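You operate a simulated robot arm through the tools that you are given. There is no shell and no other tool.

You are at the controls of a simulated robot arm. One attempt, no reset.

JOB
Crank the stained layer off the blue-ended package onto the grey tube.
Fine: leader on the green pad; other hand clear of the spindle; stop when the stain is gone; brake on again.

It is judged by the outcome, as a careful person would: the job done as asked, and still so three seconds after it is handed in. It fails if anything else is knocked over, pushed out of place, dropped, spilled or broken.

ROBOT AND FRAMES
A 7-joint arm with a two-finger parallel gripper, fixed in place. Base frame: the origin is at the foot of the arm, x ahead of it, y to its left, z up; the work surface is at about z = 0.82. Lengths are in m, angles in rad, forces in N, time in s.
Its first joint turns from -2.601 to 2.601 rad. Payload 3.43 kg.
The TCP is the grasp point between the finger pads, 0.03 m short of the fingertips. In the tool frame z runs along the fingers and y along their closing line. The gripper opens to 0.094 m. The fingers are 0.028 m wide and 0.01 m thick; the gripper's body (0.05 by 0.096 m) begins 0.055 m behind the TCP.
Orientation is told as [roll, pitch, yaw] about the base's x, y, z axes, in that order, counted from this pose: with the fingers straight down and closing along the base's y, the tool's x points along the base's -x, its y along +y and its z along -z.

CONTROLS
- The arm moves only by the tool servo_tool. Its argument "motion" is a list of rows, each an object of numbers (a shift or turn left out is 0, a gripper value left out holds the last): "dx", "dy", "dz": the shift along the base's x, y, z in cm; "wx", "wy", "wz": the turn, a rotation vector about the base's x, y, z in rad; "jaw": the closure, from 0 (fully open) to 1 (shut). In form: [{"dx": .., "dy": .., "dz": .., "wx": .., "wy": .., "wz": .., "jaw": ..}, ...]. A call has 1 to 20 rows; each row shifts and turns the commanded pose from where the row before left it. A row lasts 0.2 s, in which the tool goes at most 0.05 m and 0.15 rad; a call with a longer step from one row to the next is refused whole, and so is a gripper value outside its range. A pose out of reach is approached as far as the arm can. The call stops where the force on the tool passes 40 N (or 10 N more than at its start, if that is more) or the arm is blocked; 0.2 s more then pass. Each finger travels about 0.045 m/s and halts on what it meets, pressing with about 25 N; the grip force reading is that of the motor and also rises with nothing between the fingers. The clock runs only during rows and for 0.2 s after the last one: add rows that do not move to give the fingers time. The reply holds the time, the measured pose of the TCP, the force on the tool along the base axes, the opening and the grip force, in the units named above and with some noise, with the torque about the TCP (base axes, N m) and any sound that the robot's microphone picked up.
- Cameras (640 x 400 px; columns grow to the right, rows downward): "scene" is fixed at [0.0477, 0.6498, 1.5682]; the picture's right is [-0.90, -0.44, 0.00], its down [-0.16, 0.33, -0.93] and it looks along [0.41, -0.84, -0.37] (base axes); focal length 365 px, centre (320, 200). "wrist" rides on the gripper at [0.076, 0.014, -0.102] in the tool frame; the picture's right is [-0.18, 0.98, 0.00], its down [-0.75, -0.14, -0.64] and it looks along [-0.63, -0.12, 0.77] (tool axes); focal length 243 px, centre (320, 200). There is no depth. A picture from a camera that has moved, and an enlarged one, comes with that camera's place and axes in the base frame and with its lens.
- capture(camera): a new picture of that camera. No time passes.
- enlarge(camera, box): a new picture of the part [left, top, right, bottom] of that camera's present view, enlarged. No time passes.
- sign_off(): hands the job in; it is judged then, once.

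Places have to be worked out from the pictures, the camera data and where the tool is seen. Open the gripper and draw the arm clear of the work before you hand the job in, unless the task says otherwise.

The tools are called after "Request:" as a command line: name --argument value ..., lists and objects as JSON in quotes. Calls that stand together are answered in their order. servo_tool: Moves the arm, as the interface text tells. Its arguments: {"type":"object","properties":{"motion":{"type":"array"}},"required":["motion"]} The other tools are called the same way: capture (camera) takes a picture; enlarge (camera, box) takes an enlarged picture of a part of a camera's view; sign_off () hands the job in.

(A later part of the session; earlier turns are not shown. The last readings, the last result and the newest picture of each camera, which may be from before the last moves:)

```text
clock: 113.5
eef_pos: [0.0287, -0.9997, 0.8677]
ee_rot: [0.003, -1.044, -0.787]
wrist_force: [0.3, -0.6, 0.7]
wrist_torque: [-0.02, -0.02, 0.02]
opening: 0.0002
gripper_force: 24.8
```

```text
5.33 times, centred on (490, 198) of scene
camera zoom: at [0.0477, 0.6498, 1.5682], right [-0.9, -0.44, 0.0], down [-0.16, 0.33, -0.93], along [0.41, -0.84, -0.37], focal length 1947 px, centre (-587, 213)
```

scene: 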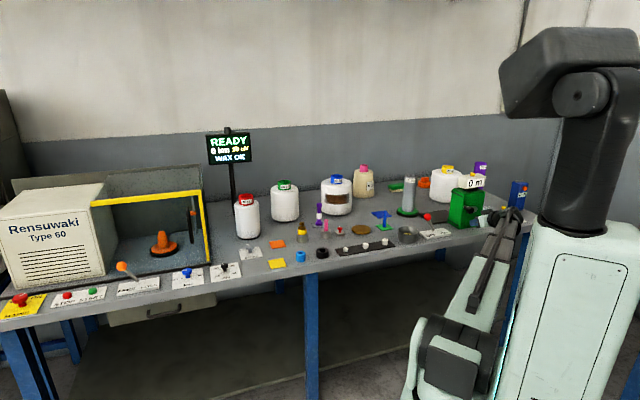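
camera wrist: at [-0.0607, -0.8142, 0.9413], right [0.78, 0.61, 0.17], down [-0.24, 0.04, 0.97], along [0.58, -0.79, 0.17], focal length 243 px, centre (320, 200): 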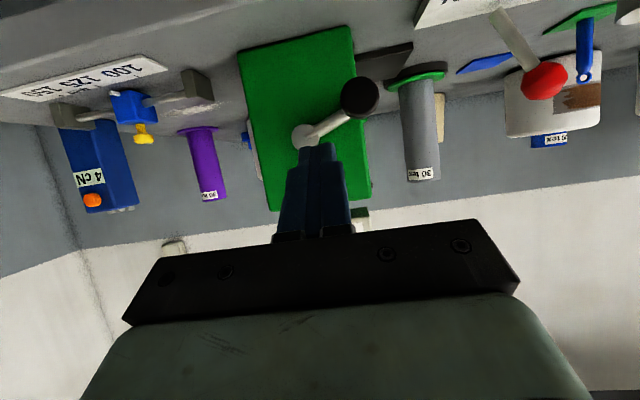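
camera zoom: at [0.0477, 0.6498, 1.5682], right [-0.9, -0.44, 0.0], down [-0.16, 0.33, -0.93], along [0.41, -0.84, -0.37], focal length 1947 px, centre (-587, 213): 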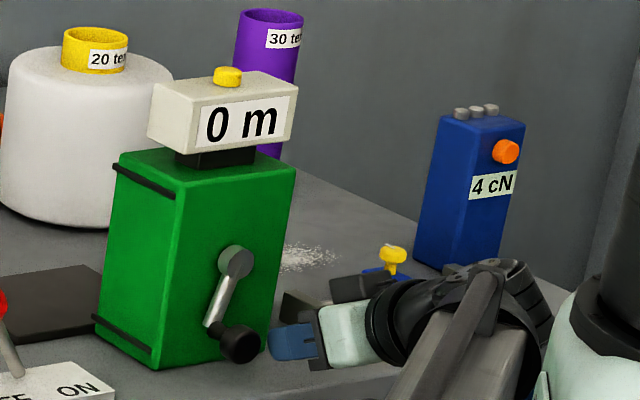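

Behind the knob at the bottom. I push one full clockwise turn at 18° per row on a slightly larger circle.

Request:
servo_tool --motion '[{"dx": 1.438, "dy": 1.438, "dz": -0.507}, {"dx": 1.479, "dy": 1.479, "dz": 0.146}, {"dx": 1.374, "dy": 1.374, "dz": 0.785}, {"dx": 1.135, "dy": 1.135, "dz": 1.347}, {"dx": 0.785, "dy": 0.785, "dz": 1.778}, {"dx": 0.359, "dy": 0.359, "dz": 2.034}, {"dx": -0.103, "dy": -0.103, "dz": 2.091}, {"dx": -0.555, "dy": -0.555, "dz": 1.944}, {"dx": -0.953, "dy": -0.953, "dz": 1.606}, {"dx": -1.257, "dy": -1.257, "dz": 1.111}, {"dx": -1.438, "dy": -1.438, "dz": 0.507}, {"dx": -1.479, "dy": -1.479, "dz": -0.146}, {"dx": -1.374, "dy": -1.374, "dz": -0.785}, {"dx": -1.135, "dy": -1.135, "dz": -1.347}, {"dx": -0.785, "dy": -0.785, "dz": -1.778}, {"dx": -0.359, "dy": -0.359, "dz": -2.034}, {"dx": 0.103, "dy": 0.103, "dz": -2.091}, {"dx": 0.555, "dy": 0.555, "dz": -1.944}, {"dx": 0.953, "dy": 0.953, "dz": -1.606}, {"dx": 1.257, "dy": 1.257, "dz": -1.111}]'

Request:
enlarge --camera "scene" --box '[380, 160, 540, 240]'

Request:
enlarge --camera "scene" --box '[320, 175, 355, 215]'

```text
clock: 117.7
eef_pos: [0.0285, -0.9987, 0.8674]
ee_rot: [0.001, -1.044, -0.787]
wrist_force: [-0.1, 0.3, 0.0]
wrist_torque: [0.0, 0.01, -0.01]
opening: 0.0001
gripper_force: 25.3
```

```text
4.00 times, centred on (460, 200) of scene
camera zoom: at [0.0477, 0.6498, 1.5682], right [-0.9, -0.44, 0.0], down [-0.16, 0.33, -0.93], along [0.41, -0.84, -0.37], focal length 1460 px, centre (-240, 200)
```

zoom: 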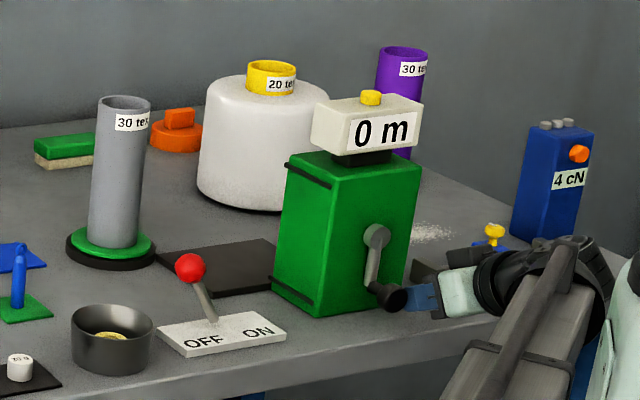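

```text
10.00 times, centred on (338, 195) of scene
camera zoom: at [0.0477, 0.6498, 1.5682], right [-0.9, -0.44, 0.0], down [-0.16, 0.33, -0.93], along [0.41, -0.84, -0.37], focal length 3650 px, centre (145, 250)
```

zoom: 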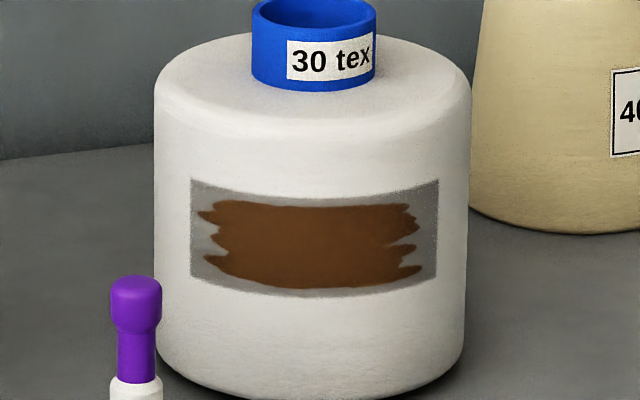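

One clean turn per call now. I repeat, checking counter and stain after each turn.

Request:
servo_tool --motion '[{"dx": 1.438, "dy": 1.438, "dz": -0.507}, {"dx": 1.479, "dy": 1.479, "dz": 0.146}, {"dx": 1.374, "dy": 1.374, "dz": 0.785}, {"dx": 1.135, "dy": 1.135, "dz": 1.347}, {"dx": 0.785, "dy": 0.785, "dz": 1.778}, {"dx": 0.359, "dy": 0.359, "dz": 2.034}, {"dx": -0.103, "dy": -0.103, "dz": 2.091}, {"dx": -0.555, "dy": -0.555, "dz": 1.944}, {"dx": -0.953, "dy": -0.953, "dz": 1.606}, {"dx": -1.257, "dy": -1.257, "dz": 1.111}, {"dx": -1.438, "dy": -1.438, "dz": 0.507}, {"dx": -1.479, "dy": -1.479, "dz": -0.146}, {"dx": -1.374, "dy": -1.374, "dz": -0.785}, {"dx": -1.135, "dy": -1.135, "dz": -1.347}, {"dx": -0.785, "dy": -0.785, "dz": -1.778}, {"dx": -0.359, "dy": -0.359, "dz": -2.034}, {"dx": 0.103, "dy": 0.103, "dz": -2.091}, {"dx": 0.555, "dy": 0.555, "dz": -1.944}, {"dx": 0.953, "dy": 0.953, "dz": -1.606}, {"dx": 1.257, "dy": 1.257, "dz": -1.111}]'

Request:
enlarge --camera "scene" --box '[310, 160, 510, 240]'

```text
clock: 121.8
eef_pos: [0.028, -0.9996, 0.868]
ee_rot: [0.002, -1.045, -0.787]
wrist_force: [-0.5, 0.1, -0.2]
wrist_torque: [-0.01, 0.01, 0.0]
opening: 0.0
gripper_force: 25.5
```

```text
3.20 times, centred on (410, 200) of scene
camera zoom: at [0.0477, 0.6498, 1.5682], right [-0.9, -0.44, 0.0], down [-0.16, 0.33, -0.93], along [0.41, -0.84, -0.37], focal length 1168 px, centre (32, 200)
```

zoom: 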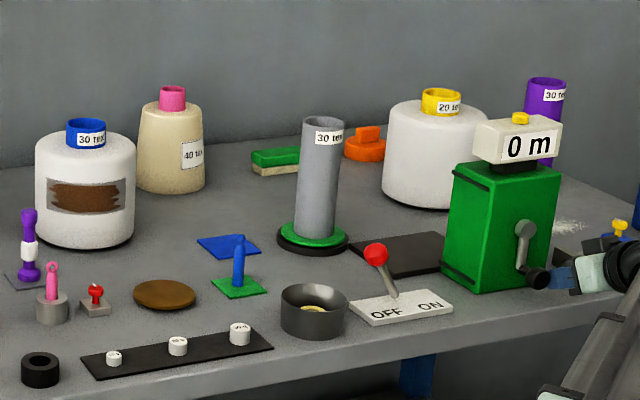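

Still no change after two more turns. Three more clockwise turns will rule out a slow rate.

Request:
servo_tool --motion '[{"dx": 1.438, "dy": 1.438, "dz": -0.507}, {"dx": 1.479, "dy": 1.479, "dz": 0.146}, {"dx": 1.374, "dy": 1.374, "dz": 0.785}, {"dx": 1.135, "dy": 1.135, "dz": 1.347}, {"dx": 0.785, "dy": 0.785, "dz": 1.778}, {"dx": 0.359, "dy": 0.359, "dz": 2.034}, {"dx": -0.103, "dy": -0.103, "dz": 2.091}, {"dx": -0.555, "dy": -0.555, "dz": 1.944}, {"dx": -0.953, "dy": -0.953, "dz": 1.606}, {"dx": -1.257, "dy": -1.257, "dz": 1.111}, {"dx": -1.438, "dy": -1.438, "dz": 0.507}, {"dx": -1.479, "dy": -1.479, "dz": -0.146}, {"dx": -1.374, "dy": -1.374, "dz": -0.785}, {"dx": -1.135, "dy": -1.135, "dz": -1.347}, {"dx": -0.785, "dy": -0.785, "dz": -1.778}, {"dx": -0.359, "dy": -0.359, "dz": -2.034}, {"dx": 0.103, "dy": 0.103, "dz": -2.091}, {"dx": 0.555, "dy": 0.555, "dz": -1.944}, {"dx": 0.953, "dy": 0.953, "dz": -1.606}, {"dx": 1.257, "dy": 1.257, "dz": -1.111}]'

Request:
enlarge --camera "scene" --box '[310, 160, 510, 240]'

```text
clock: 126.0
eef_pos: [0.0282, -0.9986, 0.8681]
ee_rot: [0.002, -1.044, -0.788]
wrist_force: [-1.1, 0.0, 0.8]
wrist_torque: [0.01, -0.03, -0.04]
opening: 0.0001
gripper_force: 25.3
```

```text
3.20 times, centred on (410, 200) of scene
camera zoom: at [0.0477, 0.6498, 1.5682], right [-0.9, -0.44, 0.0], down [-0.16, 0.33, -0.93], along [0.41, -0.84, -0.37], focal length 1168 px, centre (32, 200)
```

zoom: 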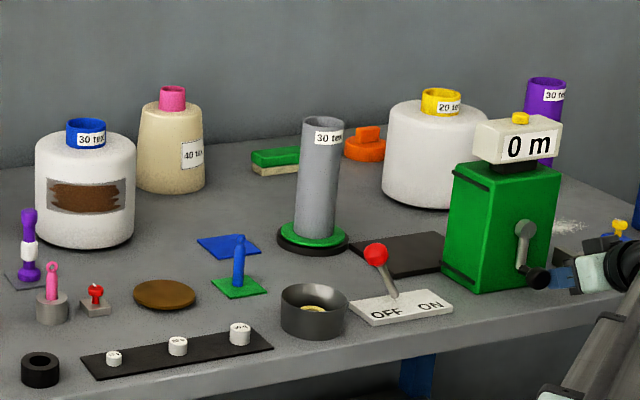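

Five clockwise turns in all and nothing winds, so I doubt my reading of "leader". The purple-and-white piece on its own small grey plate stands near the blue-ended package; I zoom in on it and its neighbours.

Request:
enlarge --camera "scene" --box '[300, 195, 350, 235]'

Request:
enlarge --camera "scene" --box '[310, 170, 360, 240]'

Request:
enlarge --camera "scene" --box '[365, 195, 405, 240]'

Request:
capture --camera "scene"

```text
10.00 times, centred on (325, 215) of scene
camera zoom: at [0.0477, 0.6498, 1.5682], right [-0.9, -0.44, 0.0], down [-0.16, 0.33, -0.93], along [0.41, -0.84, -0.37], focal length 3650 px, centre (270, 50)
```

zoom: 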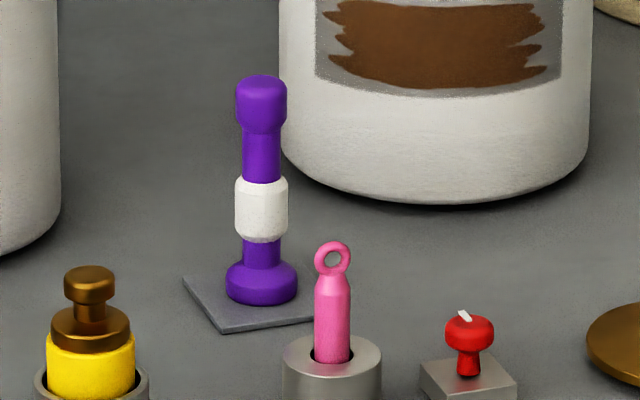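

```text
5.71 times, centred on (335, 205) of scene
camera zoom: at [0.0477, 0.6498, 1.5682], right [-0.9, -0.44, 0.0], down [-0.16, 0.33, -0.93], along [0.41, -0.84, -0.37], focal length 2086 px, centre (234, 171)
```

zoom: 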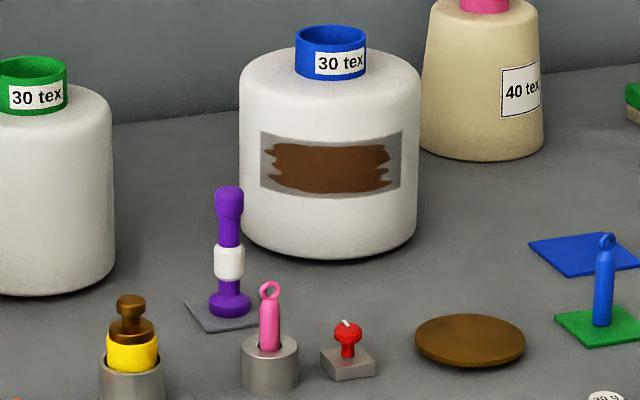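

```text
8.89 times, centred on (385, 218) of scene
camera zoom: at [0.0477, 0.6498, 1.5682], right [-0.9, -0.44, 0.0], down [-0.16, 0.33, -0.93], along [0.41, -0.84, -0.37], focal length 3244 px, centre (-258, 44)
```

zoom: 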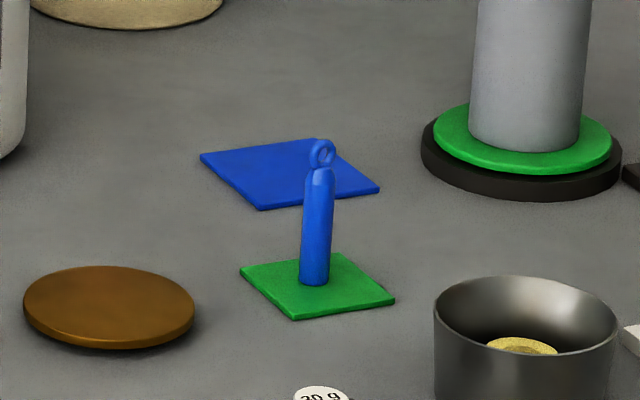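

```text
taken
```

scene: 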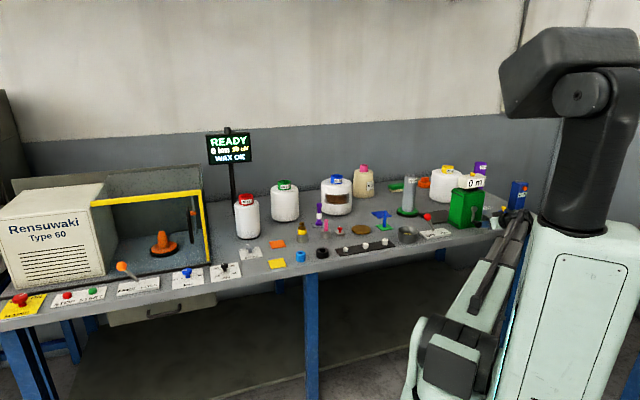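

The blue handle is well centred on the pad, so I need a closer look at the other candidates (purple/white piece, pink handle) before deciding. I back the hand out from the crank, rise, level the tool partly and travel along the front to view them.

Request:
servo_tool --motion '[{"dx": -2.0, "dy": 2.0}, {"dx": -2.0, "dy": 2.0}, {"dx": -2.0, "dy": 2.0, "dz": 2.0}, {"dx": -1.0, "dy": 1.0, "dz": 3.0, "wx": 0.085, "wy": 0.085}, {"dz": 3.0, "wx": 0.085, "wy": 0.085}, {"dz": 3.0, "wx": 0.085, "wy": 0.085}, {"dz": 3.0, "wx": 0.085, "wy": 0.085}, {"dz": 3.0, "wx": 0.085, "wy": 0.085}, {"dx": 2.8, "dy": 2.8}, {"dx": 2.8, "dy": 2.8}, {"dx": 2.8, "dy": 2.8}, {"dx": 2.8, "dy": 2.8}, {"dx": 2.8, "dy": 2.8}, {"dx": 2.8, "dy": 2.8}, {"dx": 2.8, "dy": 2.8}, {"dx": 2.8, "dy": 2.8}, {"dx": 2.8, "dy": 2.8}, {"dx": 2.8, "dy": 2.8}, {"dx": 2.8, "dy": 2.8}, {}]'

Request:
capture --camera "wrist"

```text
clock: 130.2
eef_pos: [0.2674, -0.6211, 1.0372]
ee_rot: [-0.002, -0.442, -0.787]
wrist_force: [-0.1, 0.3, 0.2]
wrist_torque: [-0.05, -0.02, 0.01]
opening: 0.0002
gripper_force: 25.5
```

```text
taken
camera wrist: at [0.1968, -0.5328, 1.0984], right [0.81, 0.58, 0.08], down [0.19, -0.39, 0.9], along [0.55, -0.72, -0.42], focal length 243 px, centre (320, 200)
```

wrist: 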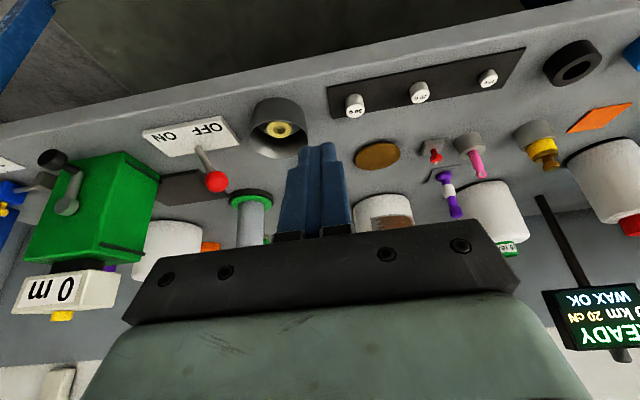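

I continue toward the purple and pink pieces for a closer look.

Request:
servo_tool --motion '[{"dx": 3.3, "dy": 0.3}, {"dx": 3.3, "dy": 0.3}, {"dx": 3.3, "dy": 0.3}, {"dx": 3.3, "dy": 0.2}, {"dx": 3.3, "dy": 0.2}, {"dx": 3.3, "dy": 0.2}, {"dx": 3.3, "dy": 0.2}, {"dx": 3.0, "dy": 0.2}, {}]'

Request:
capture --camera "wrist"

Request:
enlarge --camera "wrist" --box '[220, 40, 460, 240]'

```text
clock: 132.2
eef_pos: [0.529, -0.6018, 1.0371]
ee_rot: [0.0, -0.443, -0.789]
wrist_force: [0.1, 0.4, 0.2]
wrist_torque: [0.0, 0.03, -0.01]
opening: 0.0001
gripper_force: 25.7
```

```text
taken
camera wrist: at [0.4575, -0.5139, 1.0982], right [0.81, 0.58, 0.08], down [0.19, -0.39, 0.9], along [0.55, -0.72, -0.42], focal length 243 px, centre (320, 200)
```

wrist: 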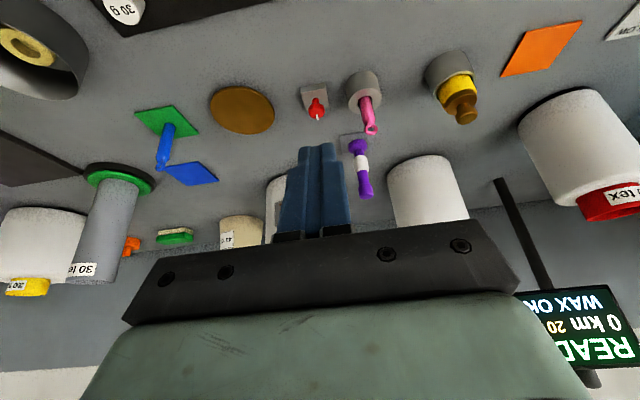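

```text
2.00 times, centred on (340, 140) of wrist
camera zoom: at [0.4575, -0.5139, 1.0982], right [0.81, 0.58, 0.08], down [0.19, -0.39, 0.9], along [0.55, -0.72, -0.42], focal length 485 px, centre (280, 320)
```

zoom: 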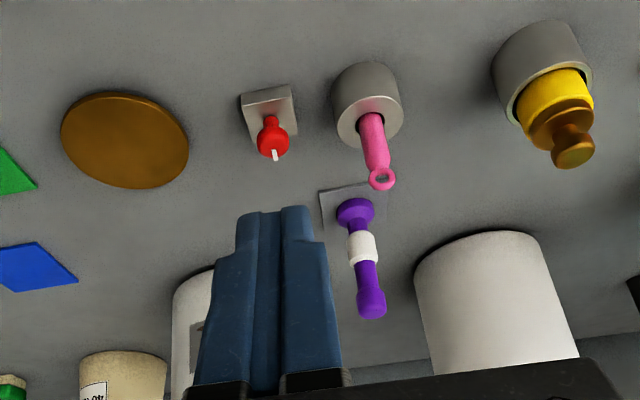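

Request:
enlarge --camera "wrist" --box '[290, 70, 400, 210]'

Request:
enlarge --camera "wrist" --box '[330, 125, 390, 205]'

Request:
enlarge --camera "wrist" --box '[130, 90, 290, 200]'

```text
2.86 times, centred on (345, 140) of wrist
camera zoom: at [0.4575, -0.5139, 1.0982], right [0.81, 0.58, 0.08], down [0.19, -0.39, 0.9], along [0.55, -0.72, -0.42], focal length 693 px, centre (249, 371)
```

zoom: 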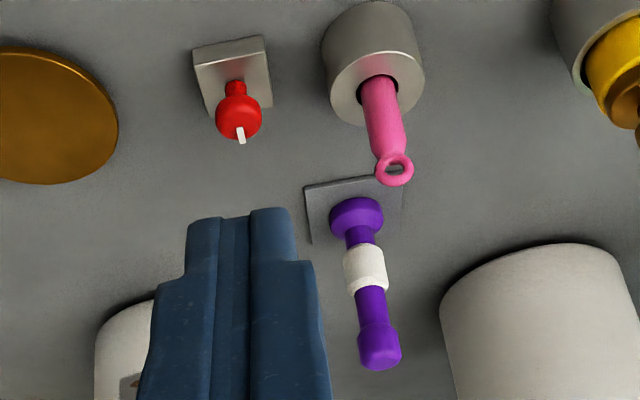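

```text
5.00 times, centred on (360, 165) of wrist
camera zoom: at [0.4575, -0.5139, 1.0982], right [0.81, 0.58, 0.08], down [0.19, -0.39, 0.9], along [0.55, -0.72, -0.42], focal length 1213 px, centre (120, 375)
```

zoom: 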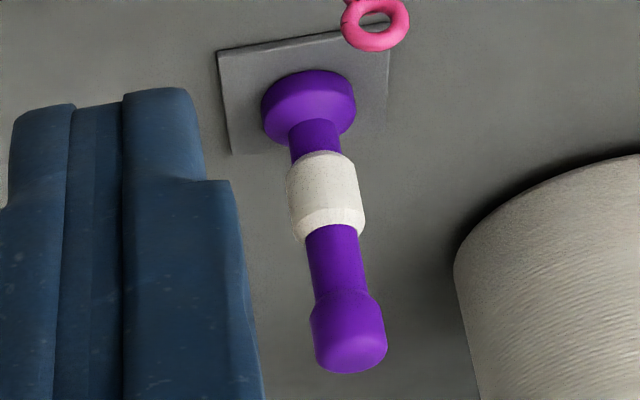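

```text
3.64 times, centred on (210, 145) of wrist
camera zoom: at [0.4575, -0.5139, 1.0982], right [0.81, 0.58, 0.08], down [0.19, -0.39, 0.9], along [0.55, -0.72, -0.42], focal length 882 px, centre (720, 400)
```

zoom: 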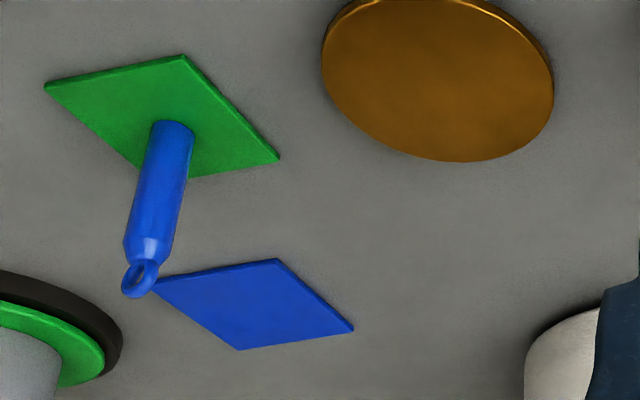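

The white band on the purple piece has the same grainy yarn texture as the packages, so that piece, a short length of yarn on a small stand, is the leader. The blue handle was the wrong item; I'll return it to its black cup first. I level the tool and move above it.

Request:
servo_tool --motion '[{"wx": 0.0783, "wy": 0.0783, "jaw": 0.5}, {"dx": -0.8, "dy": -2.6, "wx": 0.0783, "wy": 0.0783}, {"dx": -0.8, "dy": -2.6, "wx": 0.0783, "wy": 0.0783}, {"dx": -0.8, "dy": -2.6, "wx": 0.0783, "wy": 0.0783}, {"dx": -0.8, "dy": -2.6}, {"dx": -0.8, "dy": -2.6}, {"dx": -0.8, "dy": -2.6}, {"dx": -0.8, "dy": -2.6}, {"dx": -0.75, "dy": -2.6}, {"dx": -0.7, "dy": -2.6}, {"dx": -0.7, "dy": -2.6, "dz": -1.0}, {"dx": -0.7, "dy": 0}, {}]'

Request:
capture --camera "wrist"

```text
clock: 135.1
eef_pos: [0.4423, -0.8632, 1.0271]
ee_rot: [0.0, 0.001, -0.784]
wrist_force: [-0.6, 0.1, 1.7]
wrist_torque: [0.02, 0.0, 0.03]
opening: 0.0474
gripper_force: 0.1
```

```text
taken
camera wrist: at [0.3986, -0.7997, 1.131], right [0.83, 0.56, 0.0], down [0.43, -0.63, 0.64], along [0.36, -0.53, -0.77], focal length 243 px, centre (320, 200)
```

wrist: 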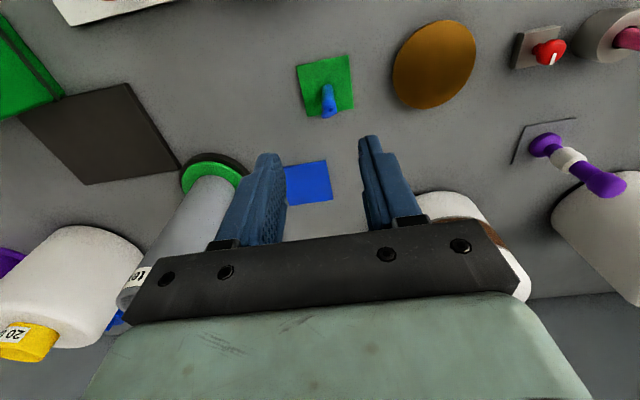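

The blue handle stands at about [0.453,-0.863]. I centre over it and descend partway to check.

Request:
servo_tool --motion '[{"dx": 1.05, "dy": 0.0}, {"dz": -2.0}, {"dz": -2.0}, {"dz": -2.0}, {"dz": -1.5}, {}]'

Request:
enlarge --camera "wrist" --box '[230, 50, 430, 240]'

```text
clock: 136.4
eef_pos: [0.4547, -0.8629, 0.9534]
ee_rot: [0.001, -0.001, -0.787]
wrist_force: [-0.4, 0.5, -0.5]
wrist_torque: [-0.02, 0.0, 0.01]
opening: 0.0471
gripper_force: 0.0
```

```text
2.11 times, centred on (330, 145) of wrist
camera zoom: at [0.4099, -0.7999, 1.0558], right [0.83, 0.56, 0.0], down [0.43, -0.63, 0.64], along [0.36, -0.53, -0.77], focal length 511 px, centre (299, 316)
```

zoom: 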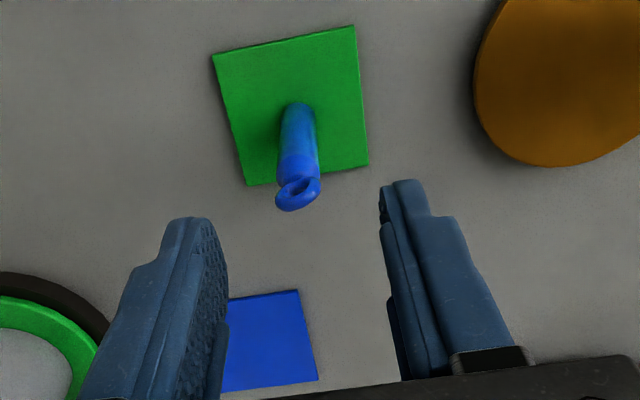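

Aligned. I descend to the same grip height as before and close.

Request:
servo_tool --motion '[{"dz": -2.0}, {"dz": -2.0}, {"dz": -1.5}, {"dz": -0.9}, {}, {"jaw": 0.75}, {"jaw": 1.0}, {}, {}, {}]'

```text
clock: 138.7
eef_pos: [0.4534, -0.8635, 0.8886]
ee_rot: [0.002, -0.001, -0.786]
wrist_force: [-0.3, -0.1, -0.8]
wrist_torque: [0.03, 0.04, -0.01]
opening: 0.0151
gripper_force: 24.9
```

Gripped. I lift it and carry it back toward the black cup at [0.598,-0.500].

Request:
servo_tool --motion '[{"dz": 1.5}, {"dz": 2.5}, {"dz": 2.5}, {"dz": 2.5}, {"dx": 1.1, "dy": 2.78, "dz": 0.5}, {"dx": 1.1, "dy": 2.78}, {"dx": 1.1, "dy": 2.78}, {"dx": 1.1, "dy": 2.78}, {"dx": 1.1, "dy": 2.78}, {"dx": 1.1, "dy": 2.78}, {"dx": 1.1, "dy": 2.78}, {"dx": 1.1, "dy": 2.78}, {"dx": 1.1, "dy": 2.78}, {"dx": 1.1, "dy": 2.78}, {"dx": 1.1, "dy": 2.78}, {"dx": 1.1, "dy": 2.78}, {"dx": 1.1, "dy": 2.78}, {}, {}]'

Request:
capture --camera "wrist"

Request:
enlarge --camera "scene" --box '[280, 180, 400, 270]'

```text
clock: 142.7
eef_pos: [0.5964, -0.5008, 0.9835]
ee_rot: [-0.001, 0.0, -0.787]
wrist_force: [0.1, -0.8, -0.8]
wrist_torque: [-0.05, 0.0, -0.01]
opening: 0.015
gripper_force: 24.9
```

```text
taken
camera wrist: at [0.5528, -0.438, 1.0869], right [0.83, 0.56, 0.0], down [0.43, -0.63, 0.64], along [0.36, -0.53, -0.77], focal length 243 px, centre (320, 200)
```

wrist: 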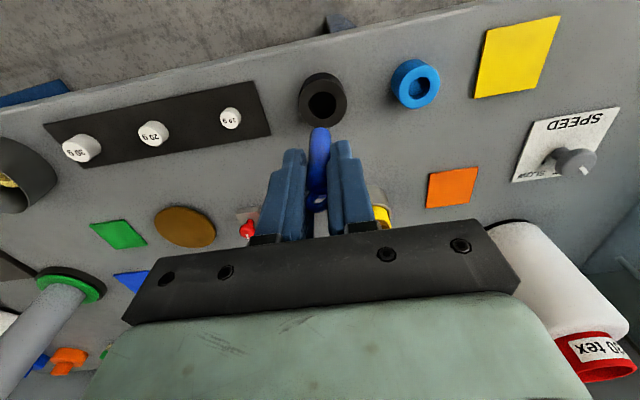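

```text
4.44 times, centred on (340, 225) of scene
camera zoom: at [0.0477, 0.6498, 1.5682], right [-0.9, -0.44, 0.0], down [-0.16, 0.33, -0.93], along [0.41, -0.84, -0.37], focal length 1622 px, centre (231, 89)
```

zoom: 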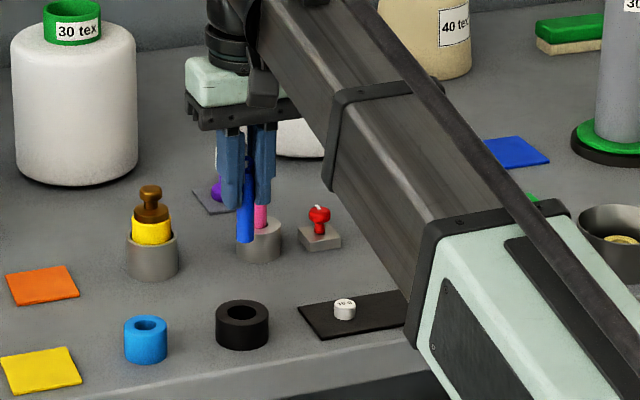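

Request:
enlarge --camera "wrist" --box '[270, 60, 380, 220]'

```text
2.50 times, centred on (325, 140) of wrist
camera zoom: at [0.5528, -0.438, 1.0869], right [0.83, 0.56, 0.0], down [0.43, -0.63, 0.64], along [0.36, -0.53, -0.77], focal length 606 px, centre (308, 350)
```

zoom: 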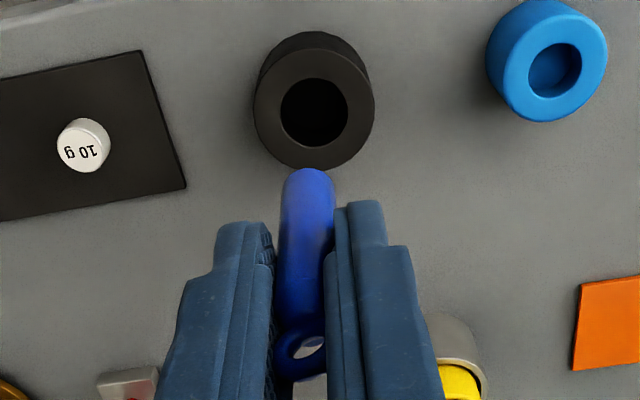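

The hole is about 2 mm from the tool axis. I shift and lower the handle to just inside the rim, then check.

Request:
servo_tool --motion '[{"dx": 0.22, "dy": 0.05}, {"dz": -2.0}, {"dz": -2.0}, {"dz": -1.5}, {"dz": -0.6}, {"dz": -0.6}, {"dz": -0.6}, {"dz": -0.6}, {}]'

Request:
enlarge --camera "scene" --box '[290, 200, 370, 270]'

Request:
enlarge --camera "wrist" --box '[270, 60, 380, 220]'

```text
clock: 144.7
eef_pos: [0.5993, -0.5015, 0.904]
ee_rot: [0.001, 0.0, -0.787]
wrist_force: [-0.2, 0.3, -0.1]
wrist_torque: [0.02, -0.01, 0.02]
opening: 0.0151
gripper_force: 25.1
```

```text
5.71 times, centred on (330, 235) of scene
camera zoom: at [0.0477, 0.6498, 1.5682], right [-0.9, -0.44, 0.0], down [-0.16, 0.33, -0.93], along [0.41, -0.84, -0.37], focal length 2086 px, centre (263, 0)
```

zoom: 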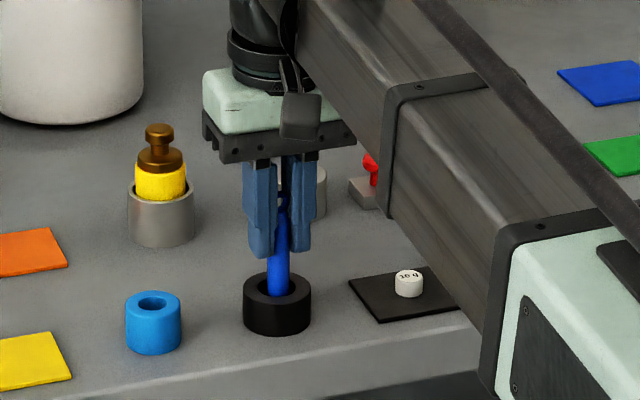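

```text
2.50 times, centred on (325, 140) of wrist
camera zoom: at [0.5547, -0.4382, 1.0076], right [0.83, 0.56, 0.0], down [0.43, -0.63, 0.64], along [0.36, -0.53, -0.77], focal length 606 px, centre (308, 350)
```

zoom: 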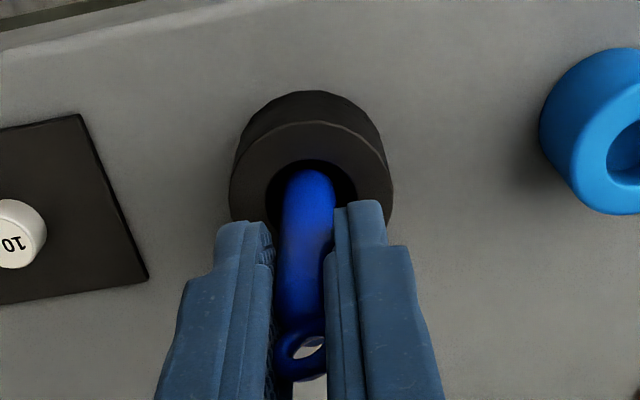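

It's in the hole. I lower the rest of the way gently and release.

Request:
servo_tool --motion '[{"dz": -0.5}, {"dz": -0.5}, {"dz": -0.4}, {"dz": -0.2}, {}, {}]'

```text
clock: 146.1
eef_pos: [0.6, -0.4998, 0.8898]
ee_rot: [0.0, -0.001, -0.788]
wrist_force: [1.7, -1.7, 15.7]
wrist_torque: [-0.04, -0.12, 0.0]
opening: 0.0152
gripper_force: 24.9
```

It has bottomed in the cup. I ease up 2 mm and open.

Request:
servo_tool --motion '[{"dz": 0.2}, {}, {"jaw": 0.84}, {"jaw": 0.8}, {"jaw": 0.75}, {"jaw": 0.65}, {"jaw": 0.5}, {}, {"dz": 1.5}, {"dz": 2.0}, {"dz": 2.5}, {"dz": 2.5}, {"dz": 2.5}, {"dz": 2.5}, {}]'

Request:
enlarge --camera "scene" --box '[280, 190, 380, 270]'

Request:
capture --camera "wrist"

```text
clock: 149.2
eef_pos: [0.5987, -0.4997, 1.0268]
ee_rot: [-0.001, 0.002, -0.787]
wrist_force: [-0.2, -0.1, -0.3]
wrist_torque: [0.0, 0.0, 0.0]
opening: 0.0472
gripper_force: 0.1
```

```text
5.00 times, centred on (330, 230) of scene
camera zoom: at [0.0477, 0.6498, 1.5682], right [-0.9, -0.44, 0.0], down [-0.16, 0.33, -0.93], along [0.41, -0.84, -0.37], focal length 1825 px, centre (270, 50)
```

zoom: 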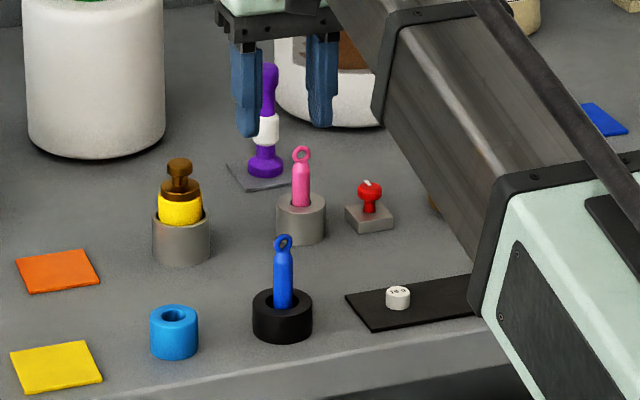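

```text
taken
camera wrist: at [0.5548, -0.4378, 1.1291], right [0.83, 0.56, 0.0], down [0.43, -0.63, 0.64], along [0.36, -0.53, -0.77], focal length 243 px, centre (320, 200)
```

wrist: 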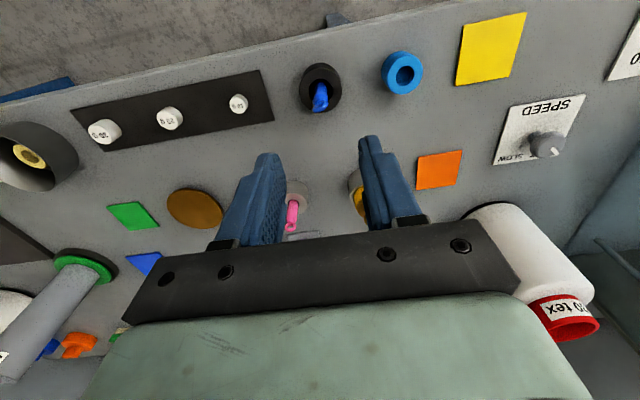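

The blue handle is back upright in its cup. Now the purple-and-white leader near [0.731,-0.748], top at z ≈ 0.93: it is a bit far, so I tilt the fingers outward 0.45 rad while moving above it.

Request:
servo_tool --motion '[{"dx": 1.2, "dy": -2.2, "wx": -0.0795, "wy": -0.0795, "jaw": 0.4}, {"dx": 1.2, "dy": -2.2, "wx": -0.0795, "wy": -0.0795}, {"dx": 1.2, "dy": -2.2, "wx": -0.0795, "wy": -0.0795}, {"dx": 1.2, "dy": -2.2, "wx": -0.0795, "wy": -0.0795}, {"dx": 1.2, "dy": -2.2}, {"dx": 1.2, "dy": -2.2}, {"dx": 1.2, "dy": -2.2}, {"dx": 1.2, "dy": -2.2}, {"dx": 1.2, "dy": -2.2}, {"dx": 1.2, "dy": -2.2}, {}, {}]'

Request:
capture --camera "wrist"

Request:
capture --camera "scene"

```text
clock: 151.8
eef_pos: [0.7173, -0.7208, 1.0268]
ee_rot: [-0.001, -0.45, -0.787]
wrist_force: [-0.2, 1.1, -0.3]
wrist_torque: [0.02, -0.01, 0.0]
opening: 0.0564
gripper_force: 0.1
```

```text
taken
camera wrist: at [0.6482, -0.6316, 1.0856], right [0.81, 0.58, 0.08], down [0.18, -0.38, 0.91], along [0.55, -0.72, -0.42], focal length 243 px, centre (320, 200)
```

wrist: 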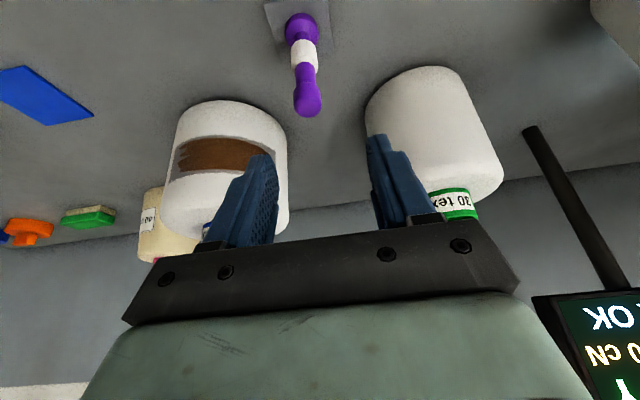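

```text
taken
```

scene: 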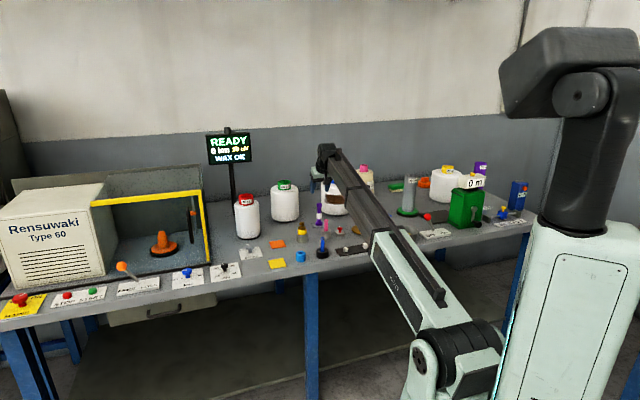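

Request:
enlarge --camera "wrist" --box '[240, 0, 390, 130]'

```text
3.08 times, centred on (315, 65) of wrist
camera zoom: at [0.6482, -0.6316, 1.0856], right [0.81, 0.58, 0.08], down [0.18, -0.38, 0.91], along [0.55, -0.72, -0.42], focal length 746 px, centre (335, 615)
```

zoom: 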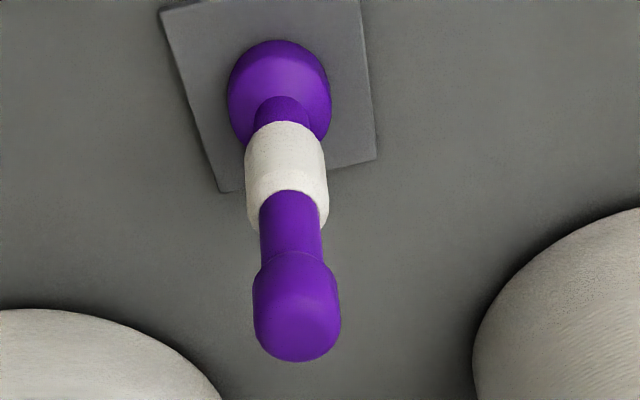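

The white band shows wound-yarn lines: this is the leader. It stands at about [0.7325,-0.747] with the top at z ≈ 0.933. I line up and descend around its top knob.

Request:
servo_tool --motion '[{"dx": 0.76, "dy": -1.3}, {"dx": 0.76, "dy": -1.32}, {"dz": -1.7}, {"dz": -1.7}, {"dz": -1.7}, {"dz": -1.5}, {}, {}]'

Request:
enlarge --camera "wrist" --box '[220, 50, 420, 240]'

Request:
enlarge --camera "scene" --box '[290, 150, 390, 240]'

```text
clock: 153.7
eef_pos: [0.7343, -0.7475, 0.9593]
ee_rot: [0.0, -0.45, -0.786]
wrist_force: [-0.2, 0.2, -0.4]
wrist_torque: [-0.01, 0.01, 0.01]
opening: 0.0566
gripper_force: 0.0
```

```text
2.11 times, centred on (320, 145) of wrist
camera zoom: at [0.664, -0.658, 1.0195], right [0.81, 0.58, 0.08], down [0.18, -0.38, 0.91], along [0.55, -0.72, -0.42], focal length 511 px, centre (320, 316)
```

zoom: 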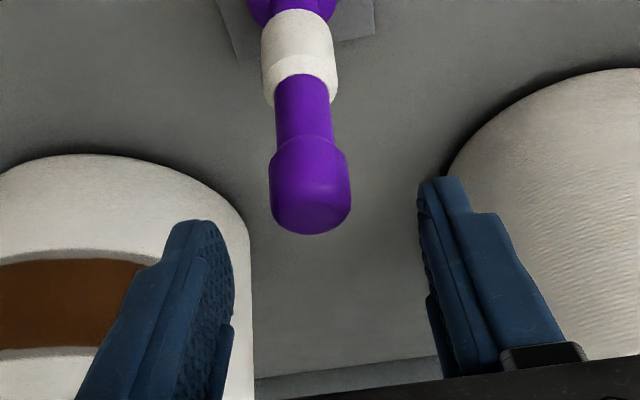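

```text
4.44 times, centred on (340, 195) of scene
camera zoom: at [0.0477, 0.6498, 1.5682], right [-0.9, -0.44, 0.0], down [-0.16, 0.33, -0.93], along [0.41, -0.84, -0.37], focal length 1622 px, centre (231, 222)
```

zoom: 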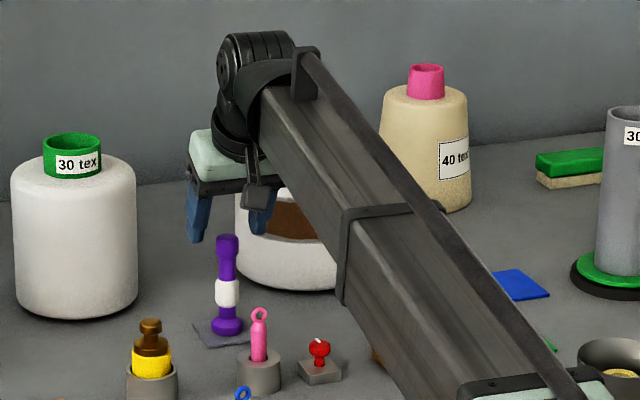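

Aligned side to side; I nudge 3 mm outward, descend to the knob's height and close.

Request:
servo_tool --motion '[{"dx": 0.2, "dy": -0.2, "dz": -1.0}, {"dz": -1.5}, {"dz": -1.3}, {}, {"jaw": 0.6}, {"jaw": 0.7}, {"jaw": 1.0}, {}, {}, {}]'

Request:
enlarge --camera "wrist" --box '[220, 50, 420, 240]'

Request:
enlarge --camera "scene" --box '[290, 150, 390, 240]'

```text
clock: 155.8
eef_pos: [0.7362, -0.75, 0.9206]
ee_rot: [-0.001, -0.449, -0.787]
wrist_force: [0.1, -0.7, -0.2]
wrist_torque: [-0.01, 0.0, 0.02]
opening: 0.0264
gripper_force: 24.6
```

```text
2.11 times, centred on (320, 145) of wrist
camera zoom: at [0.6659, -0.6601, 0.981], right [0.81, 0.58, 0.08], down [0.18, -0.38, 0.91], along [0.55, -0.72, -0.42], focal length 511 px, centre (320, 316)
```

zoom: 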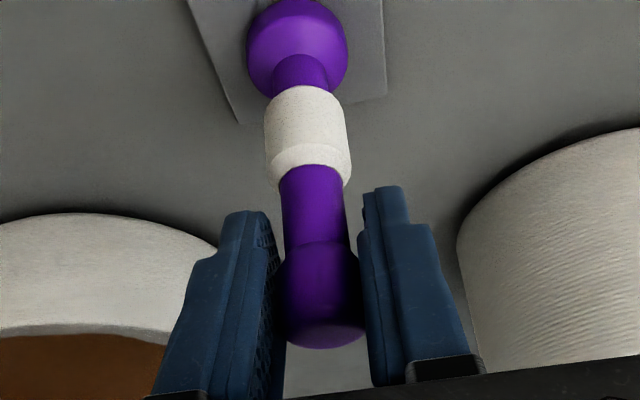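

```text
4.44 times, centred on (340, 195) of scene
camera zoom: at [0.0477, 0.6498, 1.5682], right [-0.9, -0.44, 0.0], down [-0.16, 0.33, -0.93], along [0.41, -0.84, -0.37], focal length 1622 px, centre (231, 222)
```

zoom: 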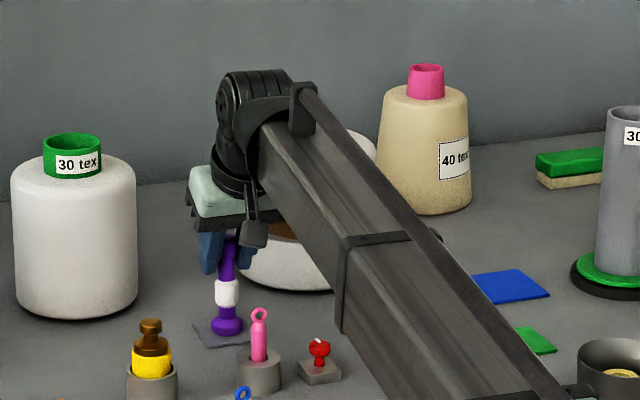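

Gripped at 26 mm. I lift slowly a few centimetres and check that only the leader comes up.

Request:
servo_tool --motion '[{"dz": 0.8}, {"dz": 1.0}, {"dz": 1.2}, {"dz": 1.5}, {}]'

Request:
enlarge --camera "scene" --box '[290, 150, 390, 240]'

Request:
enlarge --camera "wrist" --box '[220, 0, 420, 240]'

```text
clock: 157.1
eef_pos: [0.7366, -0.7489, 0.9669]
ee_rot: [0.0, -0.452, -0.788]
wrist_force: [0.3, -0.8, -0.2]
wrist_torque: [0.02, -0.02, -0.01]
opening: 0.0236
gripper_force: 24.6
```

```text
4.44 times, centred on (340, 195) of scene
camera zoom: at [0.0477, 0.6498, 1.5682], right [-0.9, -0.44, 0.0], down [-0.16, 0.33, -0.93], along [0.41, -0.84, -0.37], focal length 1622 px, centre (231, 222)
```

zoom: 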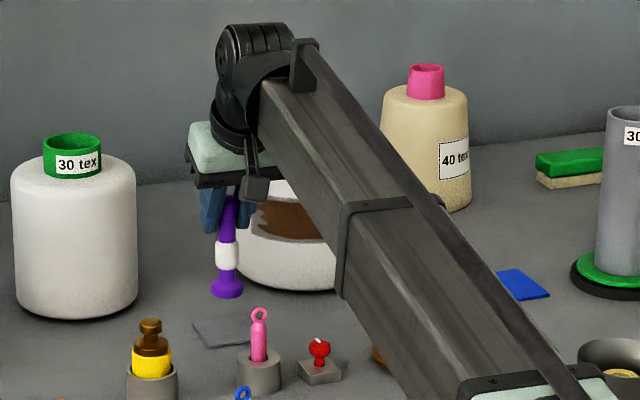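

```text
1.67 times, centred on (320, 120) of wrist
camera zoom: at [0.6661, -0.66, 1.0272], right [0.81, 0.58, 0.08], down [0.18, -0.38, 0.91], along [0.55, -0.72, -0.42], focal length 404 px, centre (320, 333)
```

zoom: 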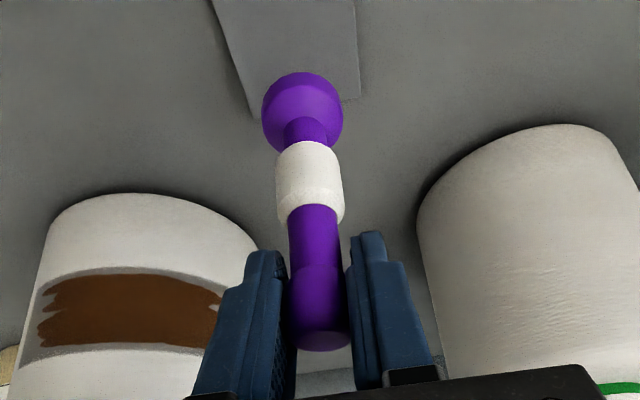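

Only the leader came up; its plate stayed. I lift clear and carry it to the green pad at z ≈ 1.03.

Request:
servo_tool --motion '[{"dz": 2.0}, {"dz": 2.0}, {"dz": 2.0}, {"dx": -2.5, "dy": -1.0}, {"dx": -2.5, "dy": -1.0}, {"dx": -2.5, "dy": -1.0}, {"dx": -2.5, "dy": -1.0}, {"dx": -2.5, "dy": -1.0}, {"dx": -2.5, "dy": -1.0}, {"dx": -2.5, "dy": -1.0}, {"dx": -2.5, "dy": -1.0}, {"dx": -2.5, "dy": -1.0}, {"dx": -2.5, "dy": -1.0}, {"dx": -2.5, "dy": -1.0}, {}, {}]'

Request:
capture --camera "wrist"

Request:
capture --camera "scene"

```text
clock: 160.4
eef_pos: [0.4612, -0.8603, 1.0264]
ee_rot: [0.0, -0.448, -0.788]
wrist_force: [0.3, -0.4, -1.6]
wrist_torque: [0.06, -0.04, 0.02]
opening: 0.0237
gripper_force: 24.6
```

```text
taken
camera wrist: at [0.3908, -0.7704, 1.086], right [0.81, 0.58, 0.08], down [0.18, -0.38, 0.91], along [0.55, -0.72, -0.42], focal length 243 px, centre (320, 200)
```

wrist: 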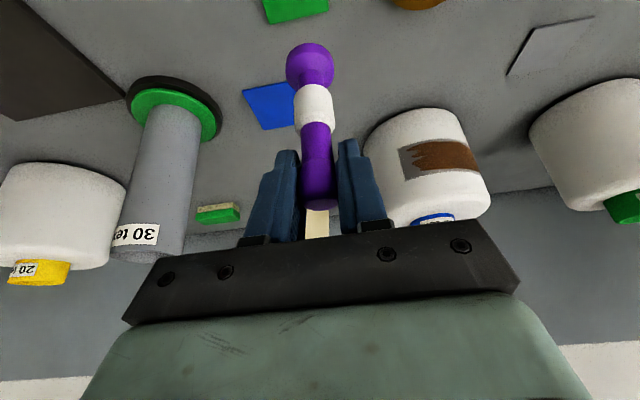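

```text
taken
```

scene: 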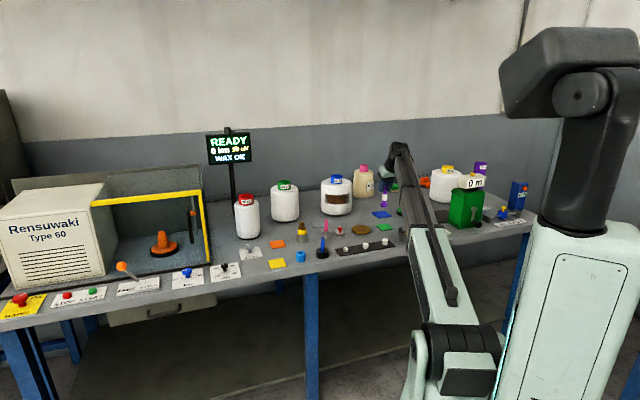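

Leader held steadily. I zoom to check it hangs vertical, then position over the pad centre and lower most of the way.

Request:
servo_tool --motion '[{"dx": -0.72, "dy": -0.42}, {"dz": -2.0}, {"dz": -2.0}, {"dz": -2.0}, {"dz": -1.5}, {}, {}]'

Request:
enlarge --camera "scene" --box '[350, 160, 430, 240]'

Request:
capture --camera "wrist"

```text
clock: 162.1
eef_pos: [0.4547, -0.8642, 0.9538]
ee_rot: [0.0, -0.45, -0.788]
wrist_force: [0.1, -0.9, -1.7]
wrist_torque: [0.01, -0.03, 0.01]
opening: 0.0236
gripper_force: 24.8
```

```text
5.00 times, centred on (390, 200) of scene
camera zoom: at [0.0477, 0.6498, 1.5682], right [-0.9, -0.44, 0.0], down [-0.16, 0.33, -0.93], along [0.41, -0.84, -0.37], focal length 1825 px, centre (-30, 200)
```

zoom: 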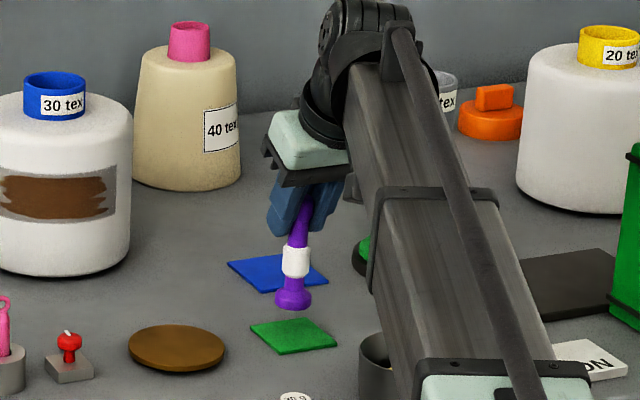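

```text
taken
camera wrist: at [0.3837, -0.7749, 1.0119], right [0.81, 0.58, 0.08], down [0.18, -0.38, 0.91], along [0.55, -0.72, -0.42], focal length 243 px, centre (320, 200)
```

wrist: 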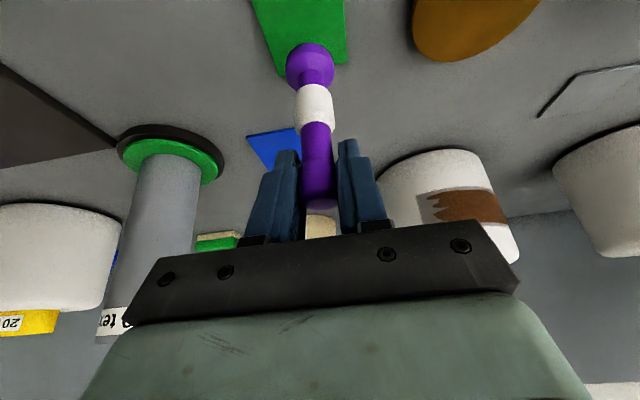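

The leader hangs within a few degrees of vertical over the pad. I lower it in small steps until it touches.

Request:
servo_tool --motion '[{"dz": -1.0}, {"dz": -1.0}, {"dz": -0.5}, {"dz": -0.3}, {}]'

Request:
enlarge --camera "scene" --box '[365, 180, 415, 240]'

```text
clock: 163.2
eef_pos: [0.4531, -0.8631, 0.9243]
ee_rot: [-0.001, -0.449, -0.788]
wrist_force: [-0.7, -0.2, -1.4]
wrist_torque: [0.0, 0.0, -0.02]
opening: 0.0234
gripper_force: 25.3
```

```text
6.67 times, centred on (390, 210) of scene
camera zoom: at [0.0477, 0.6498, 1.5682], right [-0.9, -0.44, 0.0], down [-0.16, 0.33, -0.93], along [0.41, -0.84, -0.37], focal length 2433 px, centre (-147, 133)
```

zoom: 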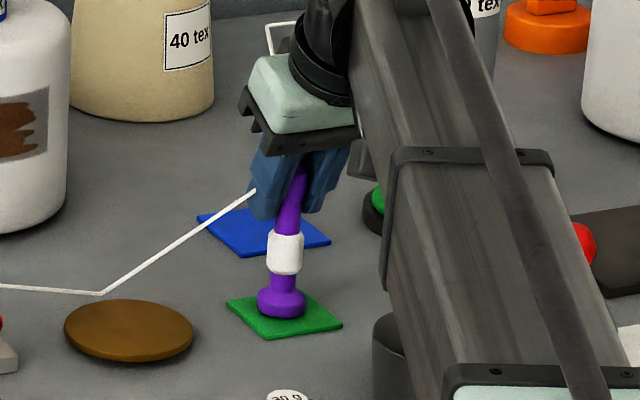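

A white yarn line has just appeared running to the winder: the leader is recognised on the green pad. I finish lowering it to firm contact.

Request:
servo_tool --motion '[{"dz": -0.15}, {}, {"dz": -0.15}, {}]'

Request:
capture --camera "scene"

```text
clock: 164.2
eef_pos: [0.4555, -0.8627, 0.9228]
ee_rot: [-0.001, -0.454, -0.786]
wrist_force: [2.4, -0.9, 21.4]
wrist_torque: [0.09, -0.01, 0.01]
opening: 0.0236
gripper_force: 25.1
```

```text
taken
```

scene: 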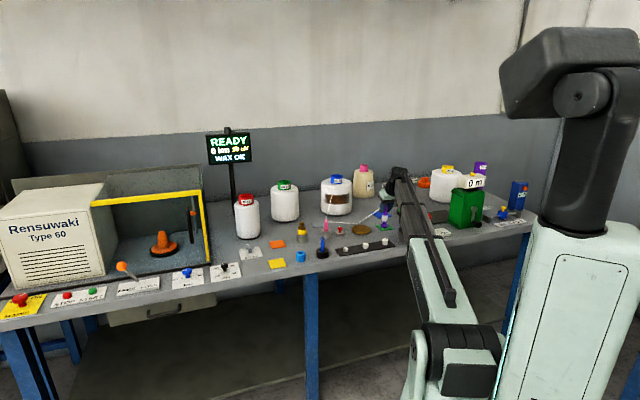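

In contact (21 N). I ease off and open slowly.

Request:
servo_tool --motion '[{"dz": 0.15}, {}]'

```text
clock: 164.8
eef_pos: [0.4531, -0.8615, 0.9225]
ee_rot: [0.0, -0.448, -0.788]
wrist_force: [3.0, -3.2, 12.6]
wrist_torque: [-0.16, -0.22, -0.02]
opening: 0.0238
gripper_force: 24.5
```

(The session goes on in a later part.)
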